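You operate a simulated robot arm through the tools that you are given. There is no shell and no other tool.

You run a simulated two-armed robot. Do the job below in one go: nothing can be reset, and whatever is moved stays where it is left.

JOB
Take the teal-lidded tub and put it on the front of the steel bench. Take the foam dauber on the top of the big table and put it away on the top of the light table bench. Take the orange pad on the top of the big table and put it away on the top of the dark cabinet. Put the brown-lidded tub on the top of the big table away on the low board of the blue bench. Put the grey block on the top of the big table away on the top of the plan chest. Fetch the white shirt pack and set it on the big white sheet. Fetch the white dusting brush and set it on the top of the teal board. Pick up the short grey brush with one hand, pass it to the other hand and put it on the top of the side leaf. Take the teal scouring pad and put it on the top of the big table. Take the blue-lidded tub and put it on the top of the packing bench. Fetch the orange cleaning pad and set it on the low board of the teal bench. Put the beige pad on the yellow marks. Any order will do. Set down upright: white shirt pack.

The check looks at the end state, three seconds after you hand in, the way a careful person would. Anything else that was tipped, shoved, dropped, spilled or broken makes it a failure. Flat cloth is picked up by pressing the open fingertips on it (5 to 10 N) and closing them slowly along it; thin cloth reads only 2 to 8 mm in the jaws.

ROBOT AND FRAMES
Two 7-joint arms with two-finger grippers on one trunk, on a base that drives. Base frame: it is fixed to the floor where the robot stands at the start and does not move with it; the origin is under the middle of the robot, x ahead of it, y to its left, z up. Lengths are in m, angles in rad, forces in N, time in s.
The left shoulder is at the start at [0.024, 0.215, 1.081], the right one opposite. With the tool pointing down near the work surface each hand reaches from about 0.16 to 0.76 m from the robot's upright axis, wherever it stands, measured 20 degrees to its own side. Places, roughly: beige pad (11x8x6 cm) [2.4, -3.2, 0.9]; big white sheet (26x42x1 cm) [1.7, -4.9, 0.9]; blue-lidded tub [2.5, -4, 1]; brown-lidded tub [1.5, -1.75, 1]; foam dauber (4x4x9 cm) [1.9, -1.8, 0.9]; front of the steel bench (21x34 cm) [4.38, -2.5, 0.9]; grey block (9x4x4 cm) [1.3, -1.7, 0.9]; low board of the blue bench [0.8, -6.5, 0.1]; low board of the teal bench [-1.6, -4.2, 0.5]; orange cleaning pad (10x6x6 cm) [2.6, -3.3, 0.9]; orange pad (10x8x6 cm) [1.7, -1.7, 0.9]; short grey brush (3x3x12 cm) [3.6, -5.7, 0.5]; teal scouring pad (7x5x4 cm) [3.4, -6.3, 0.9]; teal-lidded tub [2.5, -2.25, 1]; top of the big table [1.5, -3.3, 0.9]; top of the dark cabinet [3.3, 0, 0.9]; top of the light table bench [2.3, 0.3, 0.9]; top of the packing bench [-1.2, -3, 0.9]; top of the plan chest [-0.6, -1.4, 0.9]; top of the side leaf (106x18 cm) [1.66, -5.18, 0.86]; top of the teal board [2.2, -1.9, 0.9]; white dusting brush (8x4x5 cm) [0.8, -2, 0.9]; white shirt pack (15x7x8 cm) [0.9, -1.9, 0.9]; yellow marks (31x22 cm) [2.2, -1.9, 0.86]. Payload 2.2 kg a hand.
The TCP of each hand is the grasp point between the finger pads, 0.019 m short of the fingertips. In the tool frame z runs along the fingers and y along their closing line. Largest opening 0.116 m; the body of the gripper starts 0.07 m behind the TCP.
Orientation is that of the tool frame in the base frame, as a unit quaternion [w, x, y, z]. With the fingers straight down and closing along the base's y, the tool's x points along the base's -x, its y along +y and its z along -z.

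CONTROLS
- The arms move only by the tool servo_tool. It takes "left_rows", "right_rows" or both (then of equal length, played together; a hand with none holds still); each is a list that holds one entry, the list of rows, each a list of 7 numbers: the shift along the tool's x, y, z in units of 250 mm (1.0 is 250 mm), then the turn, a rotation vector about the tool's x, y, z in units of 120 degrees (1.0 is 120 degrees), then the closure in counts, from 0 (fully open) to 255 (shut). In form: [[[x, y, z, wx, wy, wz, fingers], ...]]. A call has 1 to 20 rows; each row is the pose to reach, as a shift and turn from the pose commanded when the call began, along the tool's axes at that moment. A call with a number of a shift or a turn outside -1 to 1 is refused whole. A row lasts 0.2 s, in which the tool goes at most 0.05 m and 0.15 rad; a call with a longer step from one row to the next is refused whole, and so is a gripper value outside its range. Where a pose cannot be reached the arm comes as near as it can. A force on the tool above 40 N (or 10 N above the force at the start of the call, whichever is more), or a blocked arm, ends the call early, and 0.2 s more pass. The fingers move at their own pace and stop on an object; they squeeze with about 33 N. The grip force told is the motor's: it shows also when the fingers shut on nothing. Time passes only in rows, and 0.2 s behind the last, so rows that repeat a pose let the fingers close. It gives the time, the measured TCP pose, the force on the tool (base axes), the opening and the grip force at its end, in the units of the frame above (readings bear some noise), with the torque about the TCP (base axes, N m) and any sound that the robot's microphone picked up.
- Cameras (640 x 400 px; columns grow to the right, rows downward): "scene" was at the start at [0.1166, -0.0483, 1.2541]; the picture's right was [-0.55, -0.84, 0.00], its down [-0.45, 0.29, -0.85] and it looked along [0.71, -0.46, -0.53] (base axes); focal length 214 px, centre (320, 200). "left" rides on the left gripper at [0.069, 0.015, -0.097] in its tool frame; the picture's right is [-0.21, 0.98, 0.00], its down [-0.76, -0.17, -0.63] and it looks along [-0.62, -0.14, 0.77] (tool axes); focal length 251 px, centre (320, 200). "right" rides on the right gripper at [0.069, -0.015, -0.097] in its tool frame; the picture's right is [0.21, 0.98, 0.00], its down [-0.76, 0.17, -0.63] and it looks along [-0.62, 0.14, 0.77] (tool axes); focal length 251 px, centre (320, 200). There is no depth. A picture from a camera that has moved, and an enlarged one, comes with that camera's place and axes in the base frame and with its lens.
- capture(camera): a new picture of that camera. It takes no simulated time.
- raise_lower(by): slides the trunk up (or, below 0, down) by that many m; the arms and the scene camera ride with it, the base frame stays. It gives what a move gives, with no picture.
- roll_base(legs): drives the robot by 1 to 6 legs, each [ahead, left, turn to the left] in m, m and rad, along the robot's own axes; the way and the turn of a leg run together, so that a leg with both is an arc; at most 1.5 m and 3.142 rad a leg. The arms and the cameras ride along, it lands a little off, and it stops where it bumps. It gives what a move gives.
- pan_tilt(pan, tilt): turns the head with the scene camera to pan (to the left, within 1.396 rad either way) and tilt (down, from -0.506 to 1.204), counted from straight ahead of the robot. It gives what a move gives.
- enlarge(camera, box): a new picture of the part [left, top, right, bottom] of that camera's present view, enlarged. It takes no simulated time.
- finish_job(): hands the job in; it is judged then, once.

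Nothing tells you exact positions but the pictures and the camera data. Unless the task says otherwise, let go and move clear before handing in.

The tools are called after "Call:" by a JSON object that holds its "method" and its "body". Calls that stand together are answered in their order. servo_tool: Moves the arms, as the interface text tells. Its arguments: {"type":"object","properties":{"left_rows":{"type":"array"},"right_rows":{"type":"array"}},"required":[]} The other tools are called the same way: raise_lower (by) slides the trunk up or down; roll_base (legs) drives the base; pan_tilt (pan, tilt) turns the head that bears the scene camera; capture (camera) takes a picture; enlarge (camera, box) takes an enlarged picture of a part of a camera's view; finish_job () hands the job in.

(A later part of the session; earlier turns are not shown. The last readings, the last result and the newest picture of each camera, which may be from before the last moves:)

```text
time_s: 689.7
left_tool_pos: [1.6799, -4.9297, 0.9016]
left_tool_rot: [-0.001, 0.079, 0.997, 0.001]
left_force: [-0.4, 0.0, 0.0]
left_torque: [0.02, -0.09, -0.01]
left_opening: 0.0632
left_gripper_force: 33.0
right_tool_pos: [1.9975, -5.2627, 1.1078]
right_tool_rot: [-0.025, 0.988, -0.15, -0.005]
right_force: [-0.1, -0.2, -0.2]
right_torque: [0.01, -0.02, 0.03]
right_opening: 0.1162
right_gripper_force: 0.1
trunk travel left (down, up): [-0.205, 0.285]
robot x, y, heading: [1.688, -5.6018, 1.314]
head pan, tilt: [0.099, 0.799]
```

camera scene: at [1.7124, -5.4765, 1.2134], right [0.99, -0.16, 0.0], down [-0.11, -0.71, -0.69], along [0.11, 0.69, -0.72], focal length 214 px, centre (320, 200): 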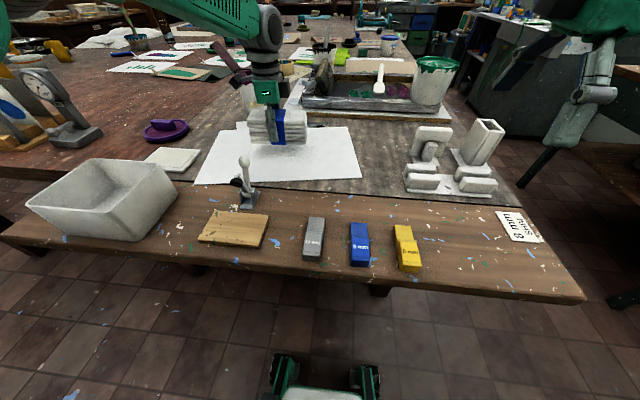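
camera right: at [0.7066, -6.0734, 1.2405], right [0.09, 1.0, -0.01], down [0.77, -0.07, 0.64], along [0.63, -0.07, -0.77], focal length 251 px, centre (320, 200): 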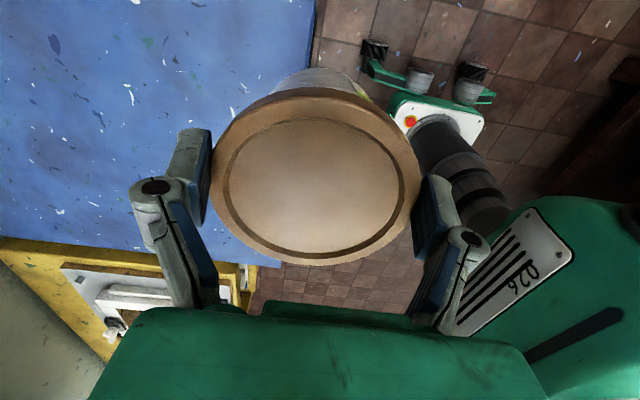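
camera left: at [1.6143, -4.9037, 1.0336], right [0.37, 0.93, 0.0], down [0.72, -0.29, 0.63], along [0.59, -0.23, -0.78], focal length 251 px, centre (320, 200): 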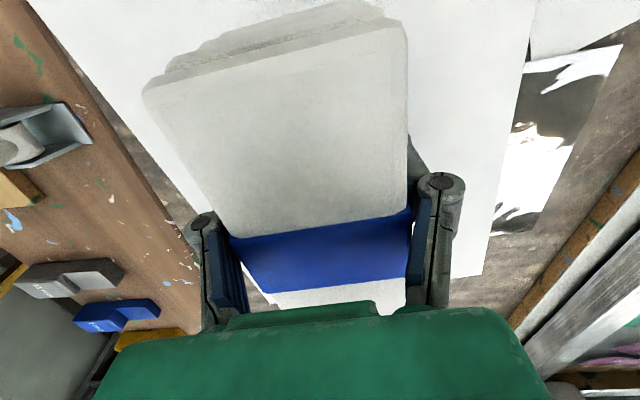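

Call:
{"method": "servo_tool", "body": {"left_rows": [[[0, 0, 0.01, 0, 0, 0, 255], [0, 0, 0.016, 0, 0, 0, 255], [0, 0, 0.016, 0, 0, 0, 255]]]}}

Call:
{"method": "servo_tool", "body": {"left_rows": [[[0, 0, 0, 0, 0, 0, 200], [0, 0, 0, 0, 0, 0, 120], [0, 0, 0, 0, 0, 0, 70], [0, 0, 0, 0, 0, 0, 30], [0, 0, -0.04, 0, 0, 0, 30], [0, 0, -0.12, 0, 0, 0, 30], [0, 0, -0.24, 0, 0, 0, 30], [0, 0, -0.38, 0, 0, 0, 30], [0, 0, -0.52, 0, 0, 0, 30], [0, 0, -0.66, 0, 0, 0, 30], [0, 0, -0.8, 0, 0, 0, 30]]]}}

Call:
{"method": "enlarge", "body": {"camera": "scene", "box": [160, 70, 440, 280]}}

Call:
{"method": "capture", "body": {"camera": "left"}}

```text
time_s: 690.5
left_tool_pos: [1.6807, -4.9296, 0.8986]
left_tool_rot: [0.001, 0.079, 0.997, 0.003]
left_force: [-0.4, 0.4, 10.6]
left_torque: [0.28, -0.83, 0.0]
left_opening: 0.0637
left_gripper_force: 33.1
right_tool_pos: [1.9988, -5.2628, 1.1091]
right_tool_rot: [-0.025, 0.988, -0.15, -0.003]
right_force: [-0.2, 0.3, 0.2]
right_torque: [0.0, -0.02, -0.01]
right_opening: 0.1161
right_gripper_force: 0.0
trunk travel left (down, up): [-0.205, 0.285]
robot x, y, heading: [1.6904, -5.5988, 1.322]
head pan, tilt: [0.099, 0.799]
```

```text
time_s: 692.9
left_tool_pos: [1.6791, -4.9312, 1.0972]
left_tool_rot: [0.0, 0.078, 0.997, 0.0]
left_force: [0.5, 0.5, -0.2]
left_torque: [-0.01, 0.04, -0.02]
left_opening: 0.1023
left_gripper_force: 0.0
right_tool_pos: [1.9994, -5.2629, 1.1083]
right_tool_rot: [-0.025, 0.988, -0.15, -0.004]
right_force: [0.3, -0.9, 0.8]
right_torque: [0.02, -0.01, 0.0]
right_opening: 0.1163
right_gripper_force: 0.1
trunk travel left (down, up): [-0.205, 0.285]
robot x, y, heading: [1.6901, -5.5951, 1.314]
head pan, tilt: [0.099, 0.799]
```

```text
1.90 times, centred on (300, 175) of scene
camera zoom: at [1.7127, -5.4771, 1.2134], right [0.99, -0.16, 0.0], down [-0.11, -0.71, -0.69], along [0.11, 0.69, -0.72], focal length 408 px, centre (358, 248)
```

zoom: 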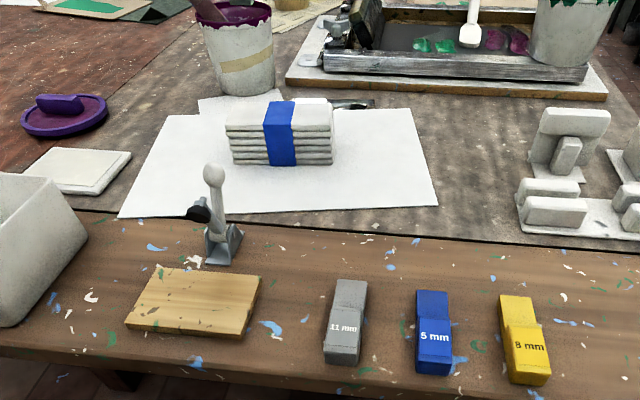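

```text
taken
camera left: at [1.6139, -4.9054, 1.194], right [0.37, 0.93, 0.0], down [0.72, -0.29, 0.63], along [0.59, -0.23, -0.78], focal length 251 px, centre (320, 200)
```

left: 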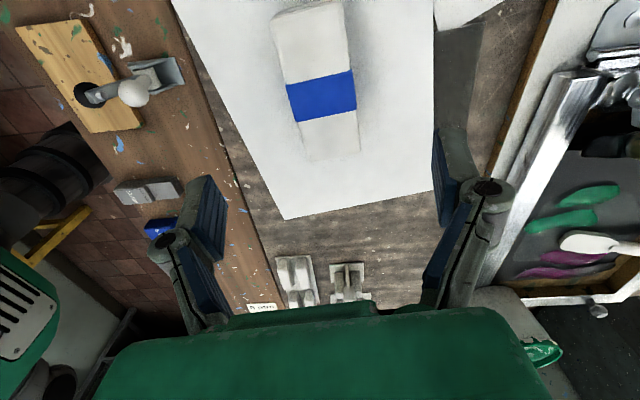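

Shirt pack stands upright on the white sheet. Back to the brown tub: tuck and raise the left hand, then face the blue bench again.

Call:
{"method": "servo_tool", "body": {"left_rows": [[[0, -0.12, -0.06, 0, 0, 0, 0], [0, -0.26, -0.12, 0, 0, 0, 0], [0, -0.4, -0.18, 0, 0, 0, 0], [0, -0.54, -0.24, 0, 0, 0, 0], [0, -0.68, -0.3, 0, 0, 0, 0], [0, -0.82, -0.36, 0, 0, 0, 0], [0, -0.94, -0.4, 0, 0, 0, 0], [0.1, -1.0, -0.4, 0, 0, 0, 0]]]}}

Call:
{"method": "roll_base", "body": {"legs": [[0, 0, 2.186], [0.524, 0, 0], [0, 0, 0.951]]}}

Call:
{"method": "pan_tilt", "body": {"pan": -0.3, "tilt": 0.8}}

Call:
{"method": "pan_tilt", "body": {"pan": -0.3, "tilt": 0.8}}

Call:
{"method": "capture", "body": {"camera": "scene"}}

Call:
{"method": "capture", "body": {"camera": "right"}}

```text
time_s: 694.7
left_tool_pos: [1.6149, -5.1716, 1.1962]
left_tool_rot: [0.001, 0.079, 0.997, 0.001]
left_force: [0.2, 0.0, 0.4]
left_torque: [0.03, 0.03, 0.0]
left_opening: 0.1162
left_gripper_force: 0.0
right_tool_pos: [1.9957, -5.2604, 1.1087]
right_tool_rot: [-0.025, 0.989, -0.149, -0.003]
right_force: [-0.1, 0.2, -0.2]
right_torque: [0.01, -0.03, -0.04]
right_opening: 0.116
right_gripper_force: 0.1
trunk travel left (down, up): [-0.205, 0.285]
robot x, y, heading: [1.6907, -5.6026, 1.313]
head pan, tilt: [0.099, 0.799]
```

```text
time_s: 705.3
left_tool_pos: [1.2393, -6.194, 1.1959]
left_tool_rot: [0.002, 0.995, -0.101, 0.001]
left_force: [0.2, -0.1, -0.2]
left_torque: [-0.04, 0.05, -0.01]
left_opening: 0.1159
left_gripper_force: 0.1
right_tool_pos: [0.8629, -6.0896, 1.1085]
right_tool_rot: [0.004, 0.171, 0.985, -0.025]
right_force: [0.3, 0.0, -0.7]
right_torque: [0.0, 0.02, 0.0]
right_opening: 0.1159
right_gripper_force: 0.1
trunk travel left (down, up): [-0.205, 0.285]
robot x, y, heading: [1.1854, -5.763, -1.877]
head pan, tilt: [0.099, 0.799]
```

```text
time_s: 706.2
left_tool_pos: [1.2418, -6.1916, 1.1969]
left_tool_rot: [0.002, 0.995, -0.1, 0.0]
left_force: [-0.3, 0.2, 0.6]
left_torque: [-0.01, 0.0, -0.06]
left_opening: 0.116
left_gripper_force: 0.1
right_tool_pos: [0.864, -6.0869, 1.1084]
right_tool_rot: [0.003, 0.172, 0.985, -0.027]
right_force: [0.4, 0.6, -0.2]
right_torque: [0.0, 0.03, 0.0]
right_opening: 0.1159
right_gripper_force: 0.2
trunk travel left (down, up): [-0.205, 0.285]
robot x, y, heading: [1.1852, -5.7653, -1.87]
head pan, tilt: [-0.3, 0.799]
```

```text
time_s: 706.8
left_tool_pos: [1.2402, -6.1925, 1.1969]
left_tool_rot: [0.003, 0.995, -0.101, 0.0]
left_force: [0.0, -0.4, -0.3]
left_torque: [-0.02, -0.02, 0.0]
left_opening: 0.1159
left_gripper_force: 0.0
right_tool_pos: [0.8629, -6.0873, 1.1093]
right_tool_rot: [0.004, 0.171, 0.985, -0.027]
right_force: [0.9, 0.3, -0.6]
right_torque: [0.0, -0.05, -0.02]
right_opening: 0.1159
right_gripper_force: 0.0
trunk travel left (down, up): [-0.205, 0.285]
robot x, y, heading: [1.1839, -5.7633, -1.871]
head pan, tilt: [-0.3, 0.799]
```

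```text
taken
camera scene: at [1.1254, -5.8704, 1.2135], right [-0.83, 0.56, 0.0], down [0.41, 0.59, -0.7], along [-0.39, -0.57, -0.72], focal length 214 px, centre (320, 200)
```

scene: 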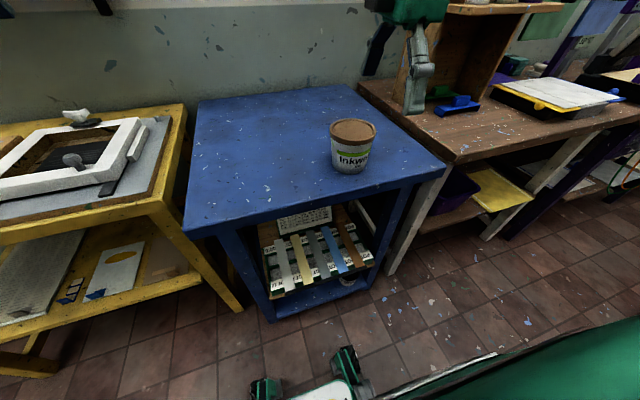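

```text
taken
camera right: at [0.7932, -6.0735, 1.2047], right [0.13, 0.99, -0.05], down [0.77, -0.07, 0.64], along [0.63, -0.12, -0.77], focal length 251 px, centre (320, 200)
```

right: 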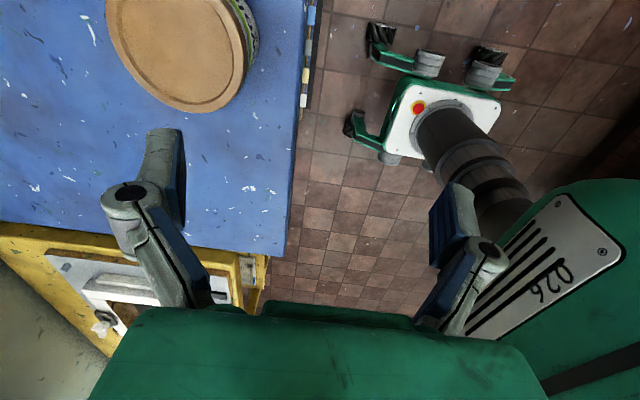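

Tub at about (0.805,-6.20). Re-orient the right hand: level, quarter-turn to close left-right, then tilt forward 70°.

Call:
{"method": "servo_tool", "body": {"right_rows": [[[0, 0, 0, -0.012, 0.004, 0, 0], [0, 0.05, -0.05, -0.025, 0.008, 0, 0], [0, 0.1, -0.1, -0.025, 0.008, 0, 0], [0, 0.1, -0.1, -0.025, 0.008, 0, 0]]]}}

Call:
{"method": "servo_tool", "body": {"right_rows": [[[0, 0, 0, 0, 0, 0.068, 0], [0, 0, 0, 0, 0, 0.136, 0], [0, 0, 0, 0, 0, 0.204, 0], [0, 0, 0, 0, 0, 0.272, 0], [0, 0, 0, 0, 0, 0.34, 0], [0, 0, 0, 0, 0, 0.408, 0], [0, 0, 0, 0, 0, 0.476, 0], [0, 0, 0, 0, 0, 0.544, 0], [0, 0, 0, 0, 0, 0.612, 0], [0, 0, 0, 0, 0, 0.68, 0], [0, 0, 0, 0, 0, 0.73, 0], [0, 0, 0, 0, 0, 0.73, 0]]]}}

Call:
{"method": "servo_tool", "body": {"right_rows": [[[0, 0, 0, 0, -0.065, 0, 0], [0, 0, 0, 0, -0.13, 0, 0], [0, 0, 0, 0, -0.195, 0, 0], [0, 0, 0, 0, -0.26, 0, 0], [0, 0, 0, 0, -0.325, 0, 0], [0, 0, 0, 0, -0.39, 0, 0], [0, 0, 0, 0, -0.455, 0, 0], [0, 0, 0, 0, -0.52, 0, 0], [0, 0, 0, 0, -0.583, 0, 0], [0, 0, 0, 0, -0.583, 0, 0], [0, 0, 0, 0, -0.583, 0, 0]]]}}

Call:
{"method": "capture", "body": {"camera": "right"}}

Call:
{"method": "capture", "body": {"camera": "scene"}}

```text
time_s: 707.8
left_tool_pos: [1.2406, -6.1926, 1.1976]
left_tool_rot: [0.001, 0.995, -0.101, 0.002]
left_force: [-0.5, 0.0, 0.2]
left_torque: [0.02, -0.01, -0.01]
left_opening: 0.1159
left_gripper_force: 0.1
right_tool_pos: [0.8696, -6.0631, 1.1315]
right_tool_rot: [-0.001, 0.172, 0.985, 0.001]
right_force: [0.1, -0.6, -0.5]
right_torque: [0.04, 0.0, 0.0]
right_opening: 0.1161
right_gripper_force: 0.1
trunk travel left (down, up): [-0.205, 0.285]
robot x, y, heading: [1.1836, -5.7639, -1.869]
head pan, tilt: [-0.3, 0.799]
```

```text
time_s: 710.4
left_tool_pos: [1.2395, -6.192, 1.197]
left_tool_rot: [0.003, 0.995, -0.101, 0.0]
left_force: [0.2, 1.6, -0.3]
left_torque: [-0.01, -0.05, 0.0]
left_opening: 0.1161
left_gripper_force: 0.0
right_tool_pos: [0.8717, -6.0627, 1.1332]
right_tool_rot: [-0.002, 0.806, 0.592, 0.0]
right_force: [-0.4, 0.4, 0.2]
right_torque: [0.01, 0.02, 0.01]
right_opening: 0.1159
right_gripper_force: 0.1
trunk travel left (down, up): [-0.205, 0.285]
robot x, y, heading: [1.1822, -5.7628, -1.869]
head pan, tilt: [-0.3, 0.799]
```

```text
time_s: 712.8
left_tool_pos: [1.24, -6.192, 1.1968]
left_tool_rot: [0.003, 0.995, -0.101, 0.0]
left_force: [0.0, -0.2, 0.0]
left_torque: [0.0, -0.01, -0.01]
left_opening: 0.116
left_gripper_force: 0.0
right_tool_pos: [0.8758, -6.0984, 1.1653]
right_tool_rot: [0.339, 0.661, 0.486, -0.461]
right_force: [0.6, 0.3, 0.7]
right_torque: [-0.02, 0.03, 0.01]
right_opening: 0.1159
right_gripper_force: 0.0
right hand out of reach, approached as far as the arm can: row 8, 9, 10, 11
trunk travel left (down, up): [-0.205, 0.285]
robot x, y, heading: [1.1835, -5.7627, -1.871]
head pan, tilt: [-0.3, 0.799]
```

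```text
taken
camera right: at [0.8965, -5.9852, 1.133], right [0.95, -0.22, -0.2], down [0.26, 0.27, 0.93], along [-0.15, -0.94, 0.31], focal length 251 px, centre (320, 200)
```

right: 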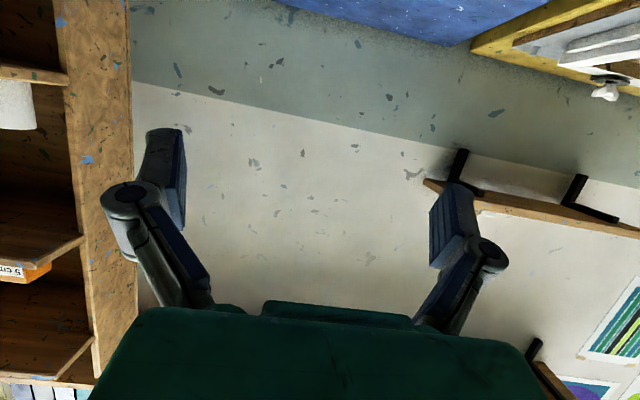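

```text
taken
camera scene: at [1.1249, -5.8698, 1.2135], right [-0.83, 0.56, 0.0], down [0.41, 0.59, -0.7], along [-0.39, -0.57, -0.72], focal length 214 px, centre (320, 200)
```

scene: 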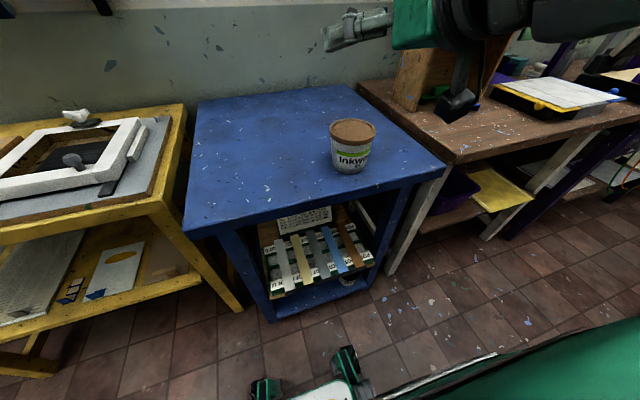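

Tilt of 70° achieved. Lower to the pre-grasp point in front of the tub and look.

Call:
{"method": "servo_tool", "body": {"right_rows": [[[0.12, -0.02, 0.04, 0, 0, 0, 0], [0.24, -0.05, 0.08, 0, 0, 0, 0], [0.36, -0.07, 0.12, 0, 0, 0, 0], [0.48, -0.1, 0.17, 0, 0, 0, 0], [0.6, -0.12, 0.21, 0, 0, 0, 0], [0.72, -0.14, 0.25, 0, 0, 0, 0], [0.8, -0.158, 0.284, 0, 0, 0, 0], [0.8, -0.158, 0.284, 0, 0, 0, 0]]]}}

Call:
{"method": "capture", "body": {"camera": "right"}}

Call:
{"method": "capture", "body": {"camera": "scene"}}

```text
time_s: 714.6
left_tool_pos: [1.24, -6.1921, 1.1976]
left_tool_rot: [0.002, 0.995, -0.101, 0.0]
left_force: [0.7, 0.2, -0.6]
left_torque: [-0.02, 0.0, -0.04]
left_opening: 0.1162
left_gripper_force: 0.0
right_tool_pos: [0.8486, -6.1606, 0.9412]
right_tool_rot: [0.339, 0.66, 0.485, -0.462]
right_force: [0.5, 0.0, 0.4]
right_torque: [-0.02, -0.02, 0.01]
right_opening: 0.1159
right_gripper_force: 0.1
right hand out of reach, approached as far as the arm can: row 1, 2, 3, 4, 5, 6, 7, 8
trunk travel left (down, up): [-0.205, 0.285]
robot x, y, heading: [1.1837, -5.7618, -1.872]
head pan, tilt: [-0.3, 0.799]
```

```text
taken
camera right: at [0.8668, -6.0462, 0.9088], right [0.95, -0.22, -0.2], down [0.26, 0.27, 0.93], along [-0.15, -0.94, 0.31], focal length 251 px, centre (320, 200)
```

right: 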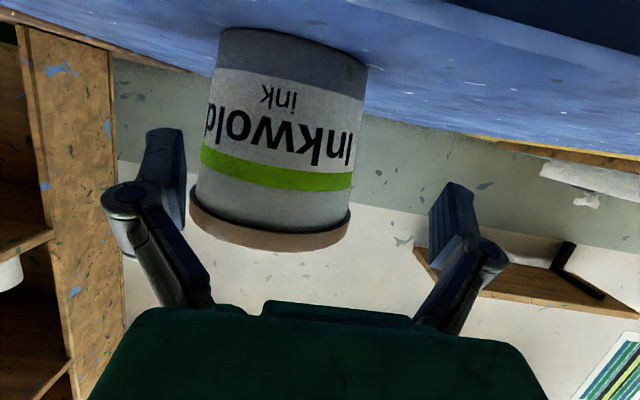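

```text
taken
camera scene: at [1.125, -5.8705, 1.2135], right [-0.83, 0.56, 0.0], down [0.41, 0.59, -0.7], along [-0.39, -0.57, -0.72], focal length 214 px, centre (320, 200)
```

scene: 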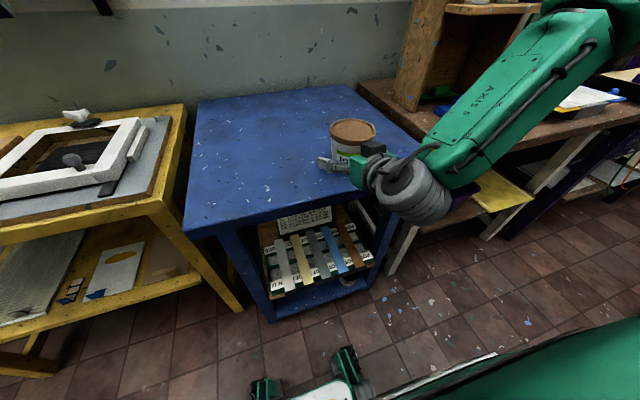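

The tub is ~6 cm ahead and 3 cm to the right of the hand. Shift right first, then advance around it.

Call:
{"method": "servo_tool", "body": {"right_rows": [[[0, -0.06, 0, 0, 0, 0, 0], [0.01, -0.127, 0, 0, 0, 0, 0], [0.03, -0.127, 0.06, 0, 0, 0, 0], [0.05, -0.127, 0.12, 0, 0, 0, 0], [0.053, -0.127, 0.18, 0, 0, 0, 0], [0.053, -0.127, 0.238, 0, 0, 0, 0], [0.053, -0.127, 0.238, 0, 0, 0, 0]]]}}

Call:
{"method": "capture", "body": {"camera": "right"}}

Call:
{"method": "enlarge", "body": {"camera": "scene", "box": [280, 90, 480, 230]}}

```text
time_s: 716.2
left_tool_pos: [1.2377, -6.1908, 1.1988]
left_tool_rot: [0.003, 0.995, -0.101, 0.001]
left_force: [-0.1, 0.9, -0.1]
left_torque: [0.01, 0.01, -0.01]
left_opening: 0.1161
left_gripper_force: 0.0
right_tool_pos: [0.8168, -6.1905, 0.9256]
right_tool_rot: [0.336, 0.663, 0.484, -0.462]
right_force: [0.5, -0.3, 0.8]
right_torque: [-0.02, -0.01, -0.01]
right_opening: 0.116
right_gripper_force: 0.1
right hand out of reach, approached as far as the arm can: row 1, 2, 3, 4, 5, 6, 7
trunk travel left (down, up): [-0.205, 0.285]
robot x, y, heading: [1.1858, -5.7677, -1.871]
head pan, tilt: [-0.3, 0.799]
```

```text
taken
camera right: at [0.8369, -6.0768, 0.8941], right [0.95, -0.23, -0.2], down [0.26, 0.26, 0.93], along [-0.16, -0.94, 0.31], focal length 251 px, centre (320, 200)
```

right: 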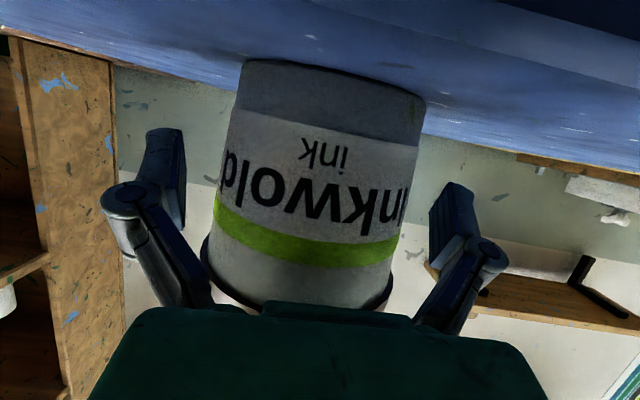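

```text
2.86 times, centred on (380, 160) of scene
camera zoom: at [1.1237, -5.8695, 1.2136], right [-0.83, 0.56, 0.0], down [0.41, 0.59, -0.7], along [-0.39, -0.57, -0.72], focal length 613 px, centre (149, 314)
```

zoom: 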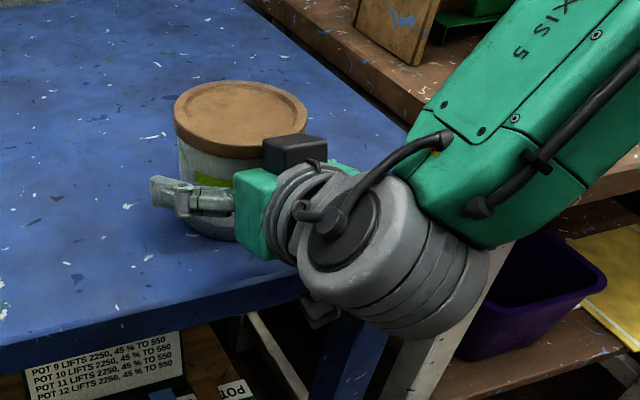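

Nearly centred; try to advance the last ~1.5 cm before closing.

Call:
{"method": "servo_tool", "body": {"right_rows": [[[0.02, -0.02, 0.05, 0, 0, 0, 0], [0.03, -0.03, 0.1, 0, 0, 0, 0], [0.03, -0.03, 0.1, 0, 0, 0, 0], [0.03, -0.03, 0.1, 0, 0, 0, 0]]]}}

Call:
{"method": "capture", "body": {"camera": "right"}}

```text
time_s: 717.2
left_tool_pos: [1.24, -6.1925, 1.197]
left_tool_rot: [0.003, 0.995, -0.101, -0.001]
left_force: [0.1, -0.6, -0.6]
left_torque: [0.03, -0.03, -0.01]
left_opening: 0.1157
left_gripper_force: 0.0
right_tool_pos: [0.8172, -6.1904, 0.9247]
right_tool_rot: [0.335, 0.664, 0.484, -0.462]
right_force: [1.0, 0.2, 0.3]
right_torque: [0.0, 0.01, 0.05]
right_opening: 0.1163
right_gripper_force: 0.1
right hand out of reach, approached as far as the arm can: row 1, 2, 3, 4
trunk travel left (down, up): [-0.205, 0.285]
robot x, y, heading: [1.1858, -5.7668, -1.869]
head pan, tilt: [-0.3, 0.799]
```

```text
taken
camera right: at [0.838, -6.0778, 0.8939], right [0.95, -0.23, -0.2], down [0.26, 0.26, 0.93], along [-0.16, -0.94, 0.31], focal length 251 px, centre (320, 200)
```

right: 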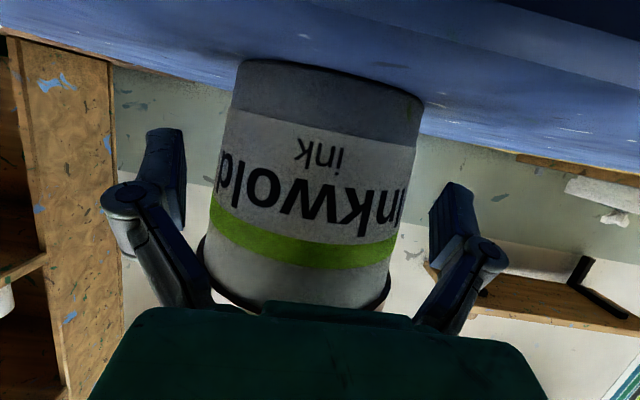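

The arm is at a joint limit, so I'll let the base creep forward 2 cm instead.

Call:
{"method": "roll_base", "body": {"legs": [[0.02, 0, 0]]}}

Call:
{"method": "capture", "body": {"camera": "right"}}

```text
time_s: 718.0
left_tool_pos: [1.2339, -6.2108, 1.1977]
left_tool_rot: [0.003, 0.995, -0.101, 0.0]
left_force: [0.1, 0.0, 0.0]
left_torque: [-0.01, 0.03, -0.02]
left_opening: 0.1159
left_gripper_force: 0.1
right_tool_pos: [0.8116, -6.2103, 0.9253]
right_tool_rot: [0.334, 0.664, 0.483, -0.462]
right_force: [-0.1, 0.2, 0.7]
right_torque: [-0.01, -0.03, 0.02]
right_opening: 0.1162
right_gripper_force: 0.0
trunk travel left (down, up): [-0.205, 0.285]
robot x, y, heading: [1.1756, -5.7852, -1.877]
head pan, tilt: [-0.3, 0.799]
```

```text
taken
camera right: at [0.8321, -6.0965, 0.8942], right [0.95, -0.23, -0.2], down [0.26, 0.26, 0.93], along [-0.16, -0.94, 0.31], focal length 251 px, centre (320, 200)
```

right: 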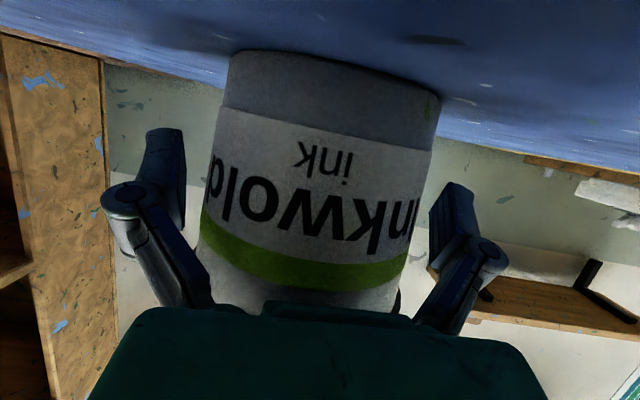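

Well placed now. Close on the tub's body.

Call:
{"method": "servo_tool", "body": {"right_rows": [[[0, 0, 0, 0, 0, 0, 30], [0, 0, 0, 0, 0, 0, 60], [0, 0, 0, 0, 0, 0, 100], [0, 0, 0, 0, 0, 0, 180], [0, 0, 0, 0, 0, 0, 255], [0, 0, 0, 0, 0, 0, 255]]]}}

Call:
{"method": "capture", "body": {"camera": "right"}}

```text
time_s: 719.4
left_tool_pos: [1.2348, -6.2087, 1.1982]
left_tool_rot: [0.003, 0.995, -0.1, -0.001]
left_force: [0.1, -0.8, 0.1]
left_torque: [0.01, 0.03, -0.02]
left_opening: 0.1157
left_gripper_force: 0.1
right_tool_pos: [0.8109, -6.2089, 0.9256]
right_tool_rot: [0.335, 0.663, 0.484, -0.462]
right_force: [-0.3, 0.9, 1.7]
right_torque: [-0.18, 0.07, 0.02]
right_opening: 0.0948
right_gripper_force: 32.8
trunk travel left (down, up): [-0.205, 0.285]
robot x, y, heading: [1.1782, -5.7842, -1.876]
head pan, tilt: [-0.3, 0.799]
```

```text
taken
camera right: at [0.8326, -6.0955, 0.8948], right [0.95, -0.23, -0.2], down [0.26, 0.26, 0.93], along [-0.16, -0.94, 0.31], focal length 251 px, centre (320, 200)
```

right: 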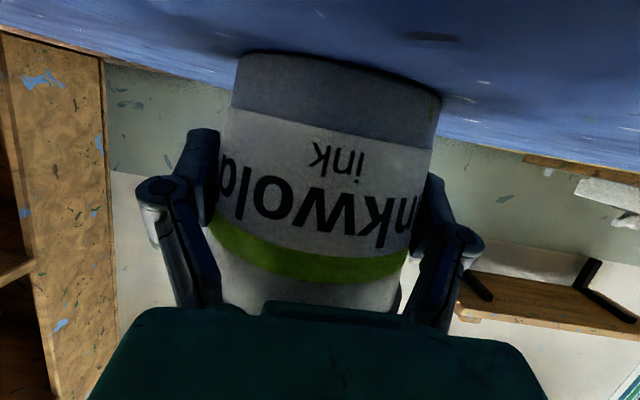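

Gripped under the lid. Lift with the trunk, then back away from the bench.

Call:
{"method": "raise_lower", "body": {"by": 0.06}}

Call:
{"method": "roll_base", "body": {"legs": [[-0.25, 0, 0]]}}

Call:
{"method": "capture", "body": {"camera": "right"}}

Call:
{"method": "capture", "body": {"camera": "scene"}}

```text
time_s: 720.4
left_tool_pos: [1.2329, -6.2098, 1.2569]
left_tool_rot: [0.003, 0.995, -0.101, 0.0]
left_force: [-0.2, 0.3, 0.2]
left_torque: [-0.01, 0.03, 0.02]
left_opening: 0.1159
left_gripper_force: 0.1
right_tool_pos: [0.811, -6.2091, 0.9845]
right_tool_rot: [0.335, 0.664, 0.484, -0.461]
right_force: [0.0, 0.1, -5.5]
right_torque: [0.03, -0.04, 0.01]
right_opening: 0.0937
right_gripper_force: 32.6
trunk travel left (down, up): [-0.265, 0.225]
robot x, y, heading: [1.1785, -5.784, -1.871]
head pan, tilt: [-0.3, 0.799]
```

```text
time_s: 722.2
left_tool_pos: [1.3059, -5.9726, 1.2574]
left_tool_rot: [0.004, 0.995, -0.101, 0.001]
left_force: [-0.6, 0.4, 0.3]
left_torque: [-0.03, -0.02, 0.02]
left_opening: 0.1159
left_gripper_force: 0.0
right_tool_pos: [0.8833, -5.9714, 0.9867]
right_tool_rot: [0.336, 0.663, 0.484, -0.462]
right_force: [-0.2, 0.0, -3.9]
right_torque: [0.0, 0.02, 0.0]
right_opening: 0.0938
right_gripper_force: 32.9
trunk travel left (down, up): [-0.265, 0.225]
robot x, y, heading: [1.256, -5.5482, -1.874]
head pan, tilt: [-0.3, 0.799]
```

```text
taken
camera right: at [0.905, -5.8577, 0.9543], right [0.95, -0.23, -0.2], down [0.26, 0.26, 0.93], along [-0.16, -0.94, 0.31], focal length 251 px, centre (320, 200)
```

right: 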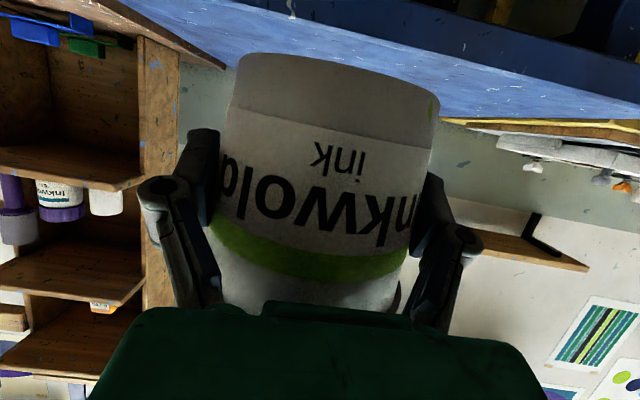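

```text
taken
camera scene: at [1.1913, -5.6535, 1.2733], right [-0.82, 0.57, 0.0], down [0.41, 0.59, -0.69], along [-0.39, -0.57, -0.72], focal length 214 px, centre (320, 200)
```

scene: 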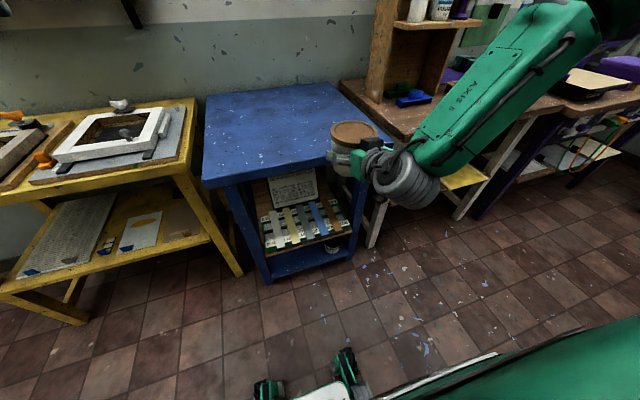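

Clear of the bench. Lower the trunk fully.

Call:
{"method": "raise_lower", "body": {"by": -0.262}}

Call:
{"method": "servo_tool", "body": {"right_rows": [[[0.12, 0, 0.044, 0, 0, 0, 255], [0.24, 0, 0.088, 0, 0, 0, 255], [0.36, 0, 0.132, 0, 0, 0, 255], [0.48, 0, 0.177, 0, 0, 0, 255], [0.6, 0, 0.221, 0, 0, 0, 255], [0.72, 0, 0.265, 0, 0, 0, 255], [0.72, 0, 0.265, 0, 0, 0, 255]]]}}

Call:
{"method": "pan_tilt", "body": {"pan": -0.5, "tilt": 0.9}}

Call:
{"method": "capture", "body": {"camera": "scene"}}

Call:
{"method": "capture", "body": {"camera": "right"}}

```text
time_s: 724.9
left_tool_pos: [1.3083, -5.9693, 0.997]
left_tool_rot: [0.005, 0.995, -0.102, 0.001]
left_force: [0.1, 0.4, -0.1]
left_torque: [-0.04, 0.01, -0.07]
left_opening: 0.1158
left_gripper_force: 0.1
right_tool_pos: [0.8852, -5.9677, 0.726]
right_tool_rot: [0.335, 0.663, 0.483, -0.463]
right_force: [-0.6, 0.2, -5.0]
right_torque: [0.0, 0.0, 0.01]
right_opening: 0.0938
right_gripper_force: 33.1
trunk travel left (down, up): [-0.003, 0.487]
robot x, y, heading: [1.2541, -5.5464, -1.874]
head pan, tilt: [-0.3, 0.799]
```

```text
time_s: 726.5
left_tool_pos: [1.3103, -5.9687, 0.9961]
left_tool_rot: [0.005, 0.995, -0.102, -0.001]
left_force: [0.2, -0.8, 0.4]
left_torque: [-0.05, 0.01, -0.01]
left_opening: 0.1163
left_gripper_force: 0.1
right_tool_pos: [0.9169, -5.9763, 0.5401]
right_tool_rot: [0.325, 0.666, 0.481, -0.469]
right_force: [-0.3, 0.4, -5.2]
right_torque: [0.01, 0.01, 0.05]
right_opening: 0.0937
right_gripper_force: 33.1
right hand out of reach, approached as far as the arm can: row 1, 2, 3, 4, 5, 6, 7
trunk travel left (down, up): [-0.003, 0.487]
robot x, y, heading: [1.2503, -5.5469, -1.869]
head pan, tilt: [-0.3, 0.799]
```

```text
time_s: 727.2
left_tool_pos: [1.3095, -5.9689, 0.9973]
left_tool_rot: [0.005, 0.995, -0.103, -0.001]
left_force: [-0.1, 0.4, -0.2]
left_torque: [-0.02, -0.01, -0.01]
left_opening: 0.116
left_gripper_force: 0.1
right_tool_pos: [0.9177, -5.9756, 0.5404]
right_tool_rot: [0.325, 0.666, 0.481, -0.469]
right_force: [1.0, 0.0, -5.5]
right_torque: [0.03, 0.0, 0.01]
right_opening: 0.0935
right_gripper_force: 32.8
trunk travel left (down, up): [-0.003, 0.487]
robot x, y, heading: [1.2502, -5.5473, -1.868]
head pan, tilt: [-0.499, 0.901]
```

```text
taken
camera scene: at [1.185, -5.6391, 1.0035], right [-0.7, 0.72, 0.0], down [0.56, 0.55, -0.62], along [-0.45, -0.43, -0.79], focal length 214 px, centre (320, 200)
```

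scene: 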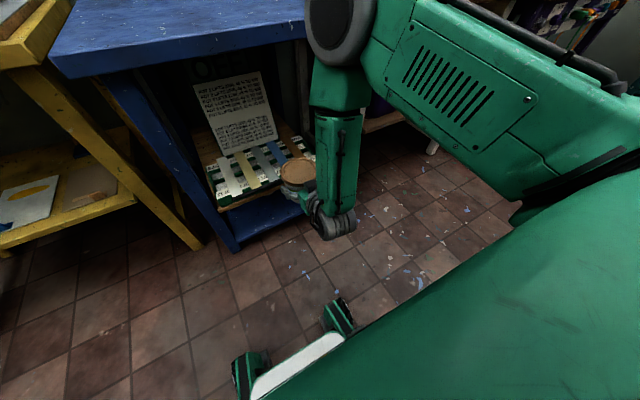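

```text
taken
camera right: at [0.9409, -5.8623, 0.5086], right [0.94, -0.25, -0.22], down [0.28, 0.25, 0.93], along [-0.18, -0.94, 0.31], focal length 251 px, centre (320, 200)
```

right: 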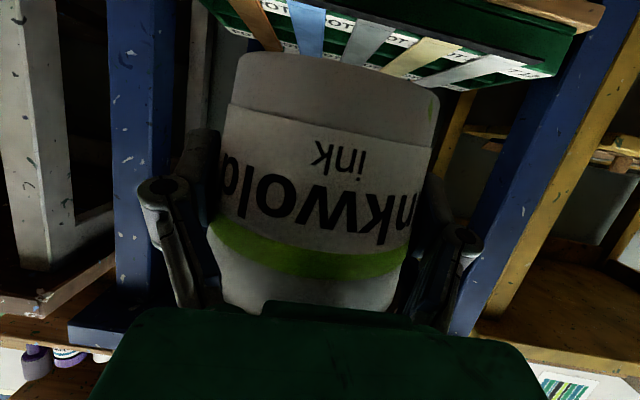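

Works. Continue lowering the arm toward the low board level.

Call:
{"method": "servo_tool", "body": {"right_rows": [[[0.12, 0, 0.044, 0, 0, 0, 255], [0.24, 0, 0.088, 0, 0, 0, 255], [0.36, 0, 0.132, 0, 0, 0, 255], [0.48, 0, 0.177, 0, 0, 0, 255], [0.6, 0, 0.221, 0, 0, 0, 255], [0.72, 0, 0.265, 0, 0, 0, 255], [0.72, 0, 0.265, 0, 0, 0, 255]]]}}

Call:
{"method": "capture", "body": {"camera": "scene"}}

Call:
{"method": "capture", "body": {"camera": "right"}}

```text
time_s: 728.8
left_tool_pos: [1.3092, -5.9692, 0.9964]
left_tool_rot: [0.004, 0.995, -0.102, 0.0]
left_force: [0.6, 1.1, 0.3]
left_torque: [0.0, -0.01, -0.02]
left_opening: 0.1158
left_gripper_force: 0.1
right_tool_pos: [0.9413, -5.988, 0.3483]
right_tool_rot: [0.322, 0.665, 0.482, -0.47]
right_force: [-0.8, 0.3, -5.7]
right_torque: [0.0, 0.0, 0.02]
right_opening: 0.0937
right_gripper_force: 32.4
right hand out of reach, approached as far as the arm can: row 1, 2, 3, 4, 5, 6, 7
trunk travel left (down, up): [-0.003, 0.487]
robot x, y, heading: [1.251, -5.5481, -1.873]
head pan, tilt: [-0.499, 0.901]
```

```text
taken
camera scene: at [1.1848, -5.6389, 1.0035], right [-0.7, 0.72, 0.0], down [0.56, 0.55, -0.62], along [-0.45, -0.43, -0.79], focal length 214 px, centre (320, 200)
```

scene: 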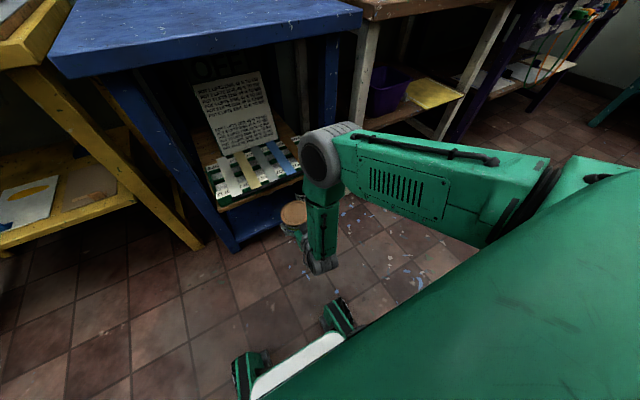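

```text
taken
camera right: at [0.9639, -5.8754, 0.3171], right [0.94, -0.25, -0.23], down [0.29, 0.25, 0.93], along [-0.17, -0.94, 0.31], focal length 251 px, centre (320, 200)
```

right: 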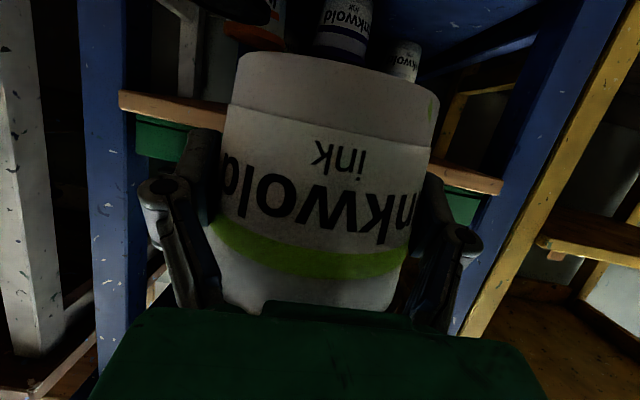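

The arm reaches low well. Mid shelf is at about z 0.35; other tubs stand further back on the low board. Lower another 15 cm.

Call:
{"method": "servo_tool", "body": {"right_rows": [[[0.1, 0, 0.037, 0, 0, 0, 255], [0.2, 0, 0.074, 0, 0, 0, 255], [0.3, 0, 0.111, 0, 0, 0, 255], [0.4, 0, 0.148, 0, 0, 0, 255], [0.5, 0, 0.186, 0, 0, 0, 255], [0.563, 0, 0.21, 0, 0, 0, 255], [0.563, 0, 0.21, 0, 0, 0, 255]]]}}

Call:
{"method": "capture", "body": {"camera": "scene"}}

Call:
{"method": "capture", "body": {"camera": "right"}}

```text
time_s: 730.4
left_tool_pos: [1.3095, -5.9681, 0.997]
left_tool_rot: [0.005, 0.995, -0.101, -0.001]
left_force: [-0.1, 0.4, 0.1]
left_torque: [-0.01, 0.02, -0.01]
left_opening: 0.1161
left_gripper_force: 0.1
right_tool_pos: [0.943, -5.9895, 0.1954]
right_tool_rot: [0.335, 0.663, 0.483, -0.464]
right_force: [-0.6, -0.7, -4.8]
right_torque: [0.0, 0.0, 0.04]
right_opening: 0.0937
right_gripper_force: 33.1
right hand out of reach, approached as far as the arm can: row 1, 2, 3, 4
trunk travel left (down, up): [-0.003, 0.487]
robot x, y, heading: [1.2548, -5.546, -1.873]
head pan, tilt: [-0.499, 0.901]
```

```text
taken
camera scene: at [1.1848, -5.6387, 1.0035], right [-0.7, 0.72, 0.0], down [0.56, 0.55, -0.62], along [-0.45, -0.43, -0.79], focal length 214 px, centre (320, 200)
```

scene: 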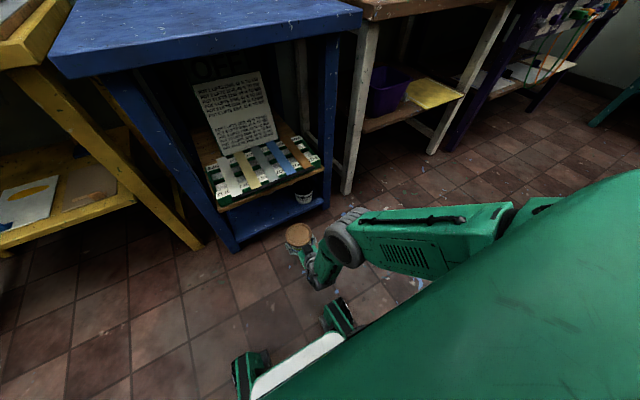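

```text
taken
camera right: at [0.964, -5.8758, 0.1645], right [0.95, -0.23, -0.2], down [0.26, 0.26, 0.93], along [-0.16, -0.94, 0.31], focal length 251 px, centre (320, 200)
```

right: 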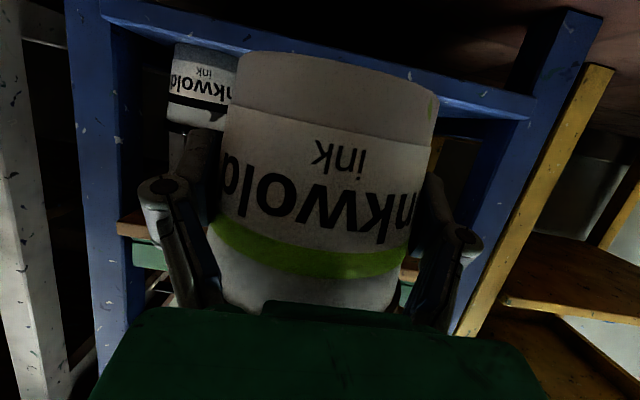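

Tub bottom is about 2 cm above the low board level, in front of it. Raise 1 cm for safety and drive forward part-way.

Call:
{"method": "servo_tool", "body": {"right_rows": [[[-0.025, 0, -0.009, 0, 0, 0, 255], [-0.045, 0, -0.017, 0, 0, 0, 255], [-0.045, 0, -0.017, 0, 0, 0, 255]]]}}

Call:
{"method": "roll_base", "body": {"legs": [[0.16, 0, 0]]}}

Call:
{"method": "capture", "body": {"camera": "right"}}

Call:
{"method": "capture", "body": {"camera": "scene"}}

```text
time_s: 731.2
left_tool_pos: [1.3095, -5.9692, 0.996]
left_tool_rot: [0.004, 0.995, -0.102, -0.001]
left_force: [-1.0, 0.0, 0.0]
left_torque: [0.0, 0.02, 0.0]
left_opening: 0.1159
left_gripper_force: 0.1
right_tool_pos: [0.9444, -5.9888, 0.2088]
right_tool_rot: [0.331, 0.664, 0.483, -0.465]
right_force: [0.2, 0.2, -5.2]
right_torque: [0.05, -0.03, 0.02]
right_opening: 0.0932
right_gripper_force: 32.8
trunk travel left (down, up): [-0.003, 0.487]
robot x, y, heading: [1.2535, -5.5454, -1.871]
head pan, tilt: [-0.499, 0.901]
```

```text
time_s: 732.6
left_tool_pos: [1.2628, -6.1235, 0.9959]
left_tool_rot: [0.004, 0.995, -0.1, -0.001]
left_force: [-0.9, 0.1, -0.2]
left_torque: [0.05, 0.01, -0.01]
left_opening: 0.1162
left_gripper_force: 0.1
right_tool_pos: [0.8972, -6.1433, 0.207]
right_tool_rot: [0.334, 0.662, 0.485, -0.465]
right_force: [-0.1, 0.0, -6.3]
right_torque: [0.02, -0.04, -0.03]
right_opening: 0.0934
right_gripper_force: 32.4
trunk travel left (down, up): [-0.003, 0.487]
robot x, y, heading: [1.2072, -5.6969, -1.865]
head pan, tilt: [-0.499, 0.901]
```

```text
taken
camera right: at [0.9185, -6.0305, 0.1764], right [0.95, -0.23, -0.21], down [0.27, 0.26, 0.93], along [-0.16, -0.94, 0.31], focal length 251 px, centre (320, 200)
```

right: 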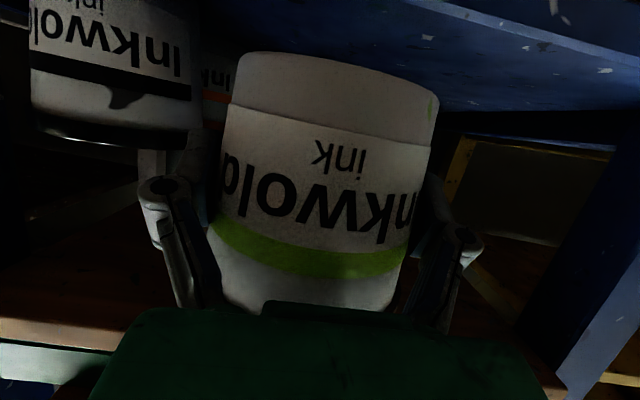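

```text
taken
camera scene: at [1.1371, -5.7938, 1.0034], right [-0.7, 0.72, 0.0], down [0.56, 0.55, -0.62], along [-0.44, -0.43, -0.79], focal length 214 px, centre (320, 200)
```

scene: 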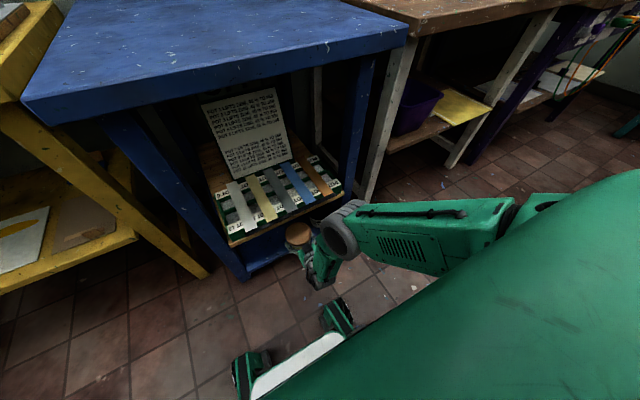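

There's a black-lidded tub close on the right of my path. I'll shift my tub ~6 cm to the left before going in further.

Call:
{"method": "servo_tool", "body": {"right_rows": [[[0, 0.06, 0, 0, 0, 0, 255], [0, 0.12, 0, 0, 0, 0, 255], [0, 0.18, 0, 0, 0, 0, 255], [0, 0.24, 0, 0, 0, 0, 255], [0, 0.24, 0, 0, 0, 0, 255]]]}}

Call:
{"method": "capture", "body": {"camera": "right"}}

```text
time_s: 733.8
left_tool_pos: [1.2644, -6.12, 0.9973]
left_tool_rot: [0.004, 0.995, -0.1, -0.001]
left_force: [0.4, 0.0, 0.0]
left_torque: [-0.01, 0.01, 0.0]
left_opening: 0.1158
left_gripper_force: 0.0
right_tool_pos: [0.9447, -6.1658, 0.2119]
right_tool_rot: [0.332, 0.661, 0.481, -0.471]
right_force: [-0.7, 1.2, -6.3]
right_torque: [0.05, -0.03, -0.01]
right_opening: 0.0937
right_gripper_force: 33.0
trunk travel left (down, up): [-0.003, 0.487]
robot x, y, heading: [1.2029, -5.7026, -1.873]
head pan, tilt: [-0.499, 0.901]
```

```text
taken
camera right: at [0.9664, -6.0523, 0.179], right [0.95, -0.24, -0.22], down [0.28, 0.26, 0.92], along [-0.17, -0.93, 0.32], focal length 251 px, centre (320, 200)
```

right: 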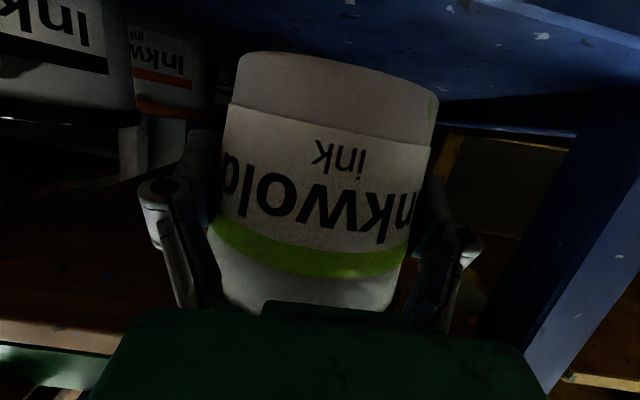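

Call:
{"method": "roll_base", "body": {"legs": [[0.09, 0, 0]]}}

Call:
{"method": "capture", "body": {"camera": "right"}}

Call:
{"method": "enlarge", "body": {"camera": "scene", "box": [200, 160, 400, 310]}}

```text
time_s: 734.9
left_tool_pos: [1.2373, -6.2096, 0.9965]
left_tool_rot: [0.004, 0.995, -0.101, -0.001]
left_force: [-1.3, -0.6, -0.9]
left_torque: [0.02, -0.01, 0.01]
left_opening: 0.1161
left_gripper_force: 0.1
right_tool_pos: [0.9173, -6.2484, 0.2091]
right_tool_rot: [0.329, 0.663, 0.483, -0.468]
right_force: [-0.5, 0.2, -6.0]
right_torque: [0.01, -0.02, 0.0]
right_opening: 0.0934
right_gripper_force: 32.9
trunk travel left (down, up): [-0.003, 0.487]
robot x, y, heading: [1.1773, -5.7872, -1.876]
head pan, tilt: [-0.499, 0.901]
```

```text
taken
camera right: at [0.9388, -6.1361, 0.1766], right [0.95, -0.24, -0.22], down [0.28, 0.26, 0.93], along [-0.16, -0.94, 0.31], focal length 251 px, centre (320, 200)
```

right: 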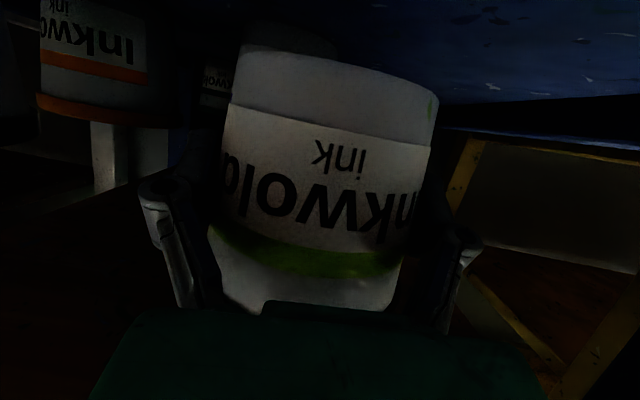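

```text
2.67 times, centred on (300, 235) of scene
camera zoom: at [1.1106, -5.8808, 1.0034], right [-0.7, 0.72, 0.0], down [0.56, 0.55, -0.62], along [-0.44, -0.43, -0.79], focal length 572 px, centre (373, 107)
```

zoom: 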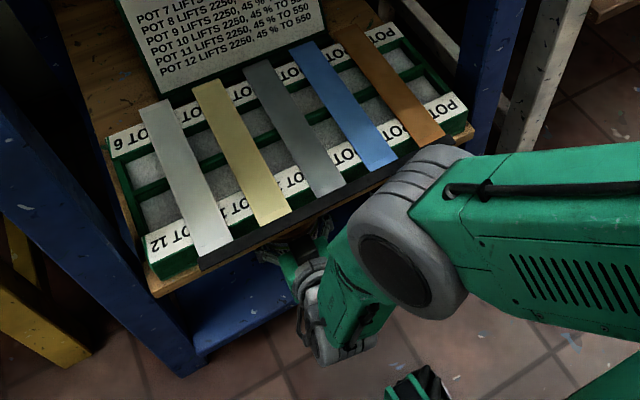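

The tub is over the low board. Nudge it 2 cm further in with the arm while lowering, then feel for contact.

Call:
{"method": "servo_tool", "body": {"right_rows": [[[-0.014, 0, 0.04, 0, 0, 0, 255], [-0.02, 0, 0.08, 0, 0, 0, 255], [0.02, 0, 0.095, 0, 0, 0, 255], [0.04, 0, 0.102, 0, 0, 0, 255], [0.04, 0, 0.102, 0, 0, 0, 255]]]}}

Call:
{"method": "servo_tool", "body": {"right_rows": [[[0.02, 0, 0.007, 0, 0, 0, 255], [0.03, 0, 0.011, 0, 0, 0, 255], [0.03, 0, 0.011, 0, 0, 0, 255]]]}}

Call:
{"method": "servo_tool", "body": {"right_rows": [[[0.02, 0, 0.007, 0, 0, 0, 255], [0.03, 0, 0.011, 0, 0, 0, 255], [0.03, 0, 0.011, 0, 0, 0, 255]]]}}

```text
time_s: 736.1
left_tool_pos: [1.2384, -6.2056, 0.999]
left_tool_rot: [0.006, 0.995, -0.1, -0.002]
left_force: [-0.3, -0.6, 0.4]
left_torque: [-0.03, -0.01, 0.01]
left_opening: 0.1161
left_gripper_force: 0.1
right_tool_pos: [0.8973, -6.2741, 0.1973]
right_tool_rot: [0.329, 0.658, 0.48, -0.478]
right_force: [0.2, -0.2, -5.3]
right_torque: [0.03, -0.03, -0.01]
right_opening: 0.0933
right_gripper_force: 33.1
trunk travel left (down, up): [-0.003, 0.487]
robot x, y, heading: [1.1794, -5.7901, -1.871]
head pan, tilt: [-0.499, 0.901]
```

```text
time_s: 736.9
left_tool_pos: [1.2376, -6.2062, 0.9984]
left_tool_rot: [0.005, 0.995, -0.101, -0.001]
left_force: [-0.1, 0.9, 0.0]
left_torque: [-0.04, -0.01, 0.01]
left_opening: 0.1158
left_gripper_force: 0.1
right_tool_pos: [0.8991, -6.2669, 0.1876]
right_tool_rot: [0.326, 0.661, 0.482, -0.474]
right_force: [-0.2, -0.4, -5.1]
right_torque: [0.02, -0.01, -0.02]
right_opening: 0.0934
right_gripper_force: 32.9
right hand out of reach, approached as far as the arm can: row 2, 3
trunk travel left (down, up): [-0.003, 0.487]
robot x, y, heading: [1.1756, -5.7898, -1.875]
head pan, tilt: [-0.499, 0.901]
```

```text
time_s: 737.7
left_tool_pos: [1.2381, -6.2061, 0.9986]
left_tool_rot: [0.007, 0.995, -0.1, -0.002]
left_force: [-0.4, 0.1, 0.4]
left_torque: [0.04, 0.0, 0.01]
left_opening: 0.1162
left_gripper_force: 0.1
right_tool_pos: [0.9004, -6.2651, 0.1862]
right_tool_rot: [0.328, 0.661, 0.481, -0.473]
right_force: [-0.1, 0.9, -5.2]
right_torque: [0.01, -0.05, -0.02]
right_opening: 0.0931
right_gripper_force: 32.8
right hand out of reach, approached as far as the arm can: row 1, 2, 3
trunk travel left (down, up): [-0.003, 0.487]
robot x, y, heading: [1.1793, -5.788, -1.872]
head pan, tilt: [-0.499, 0.901]
```

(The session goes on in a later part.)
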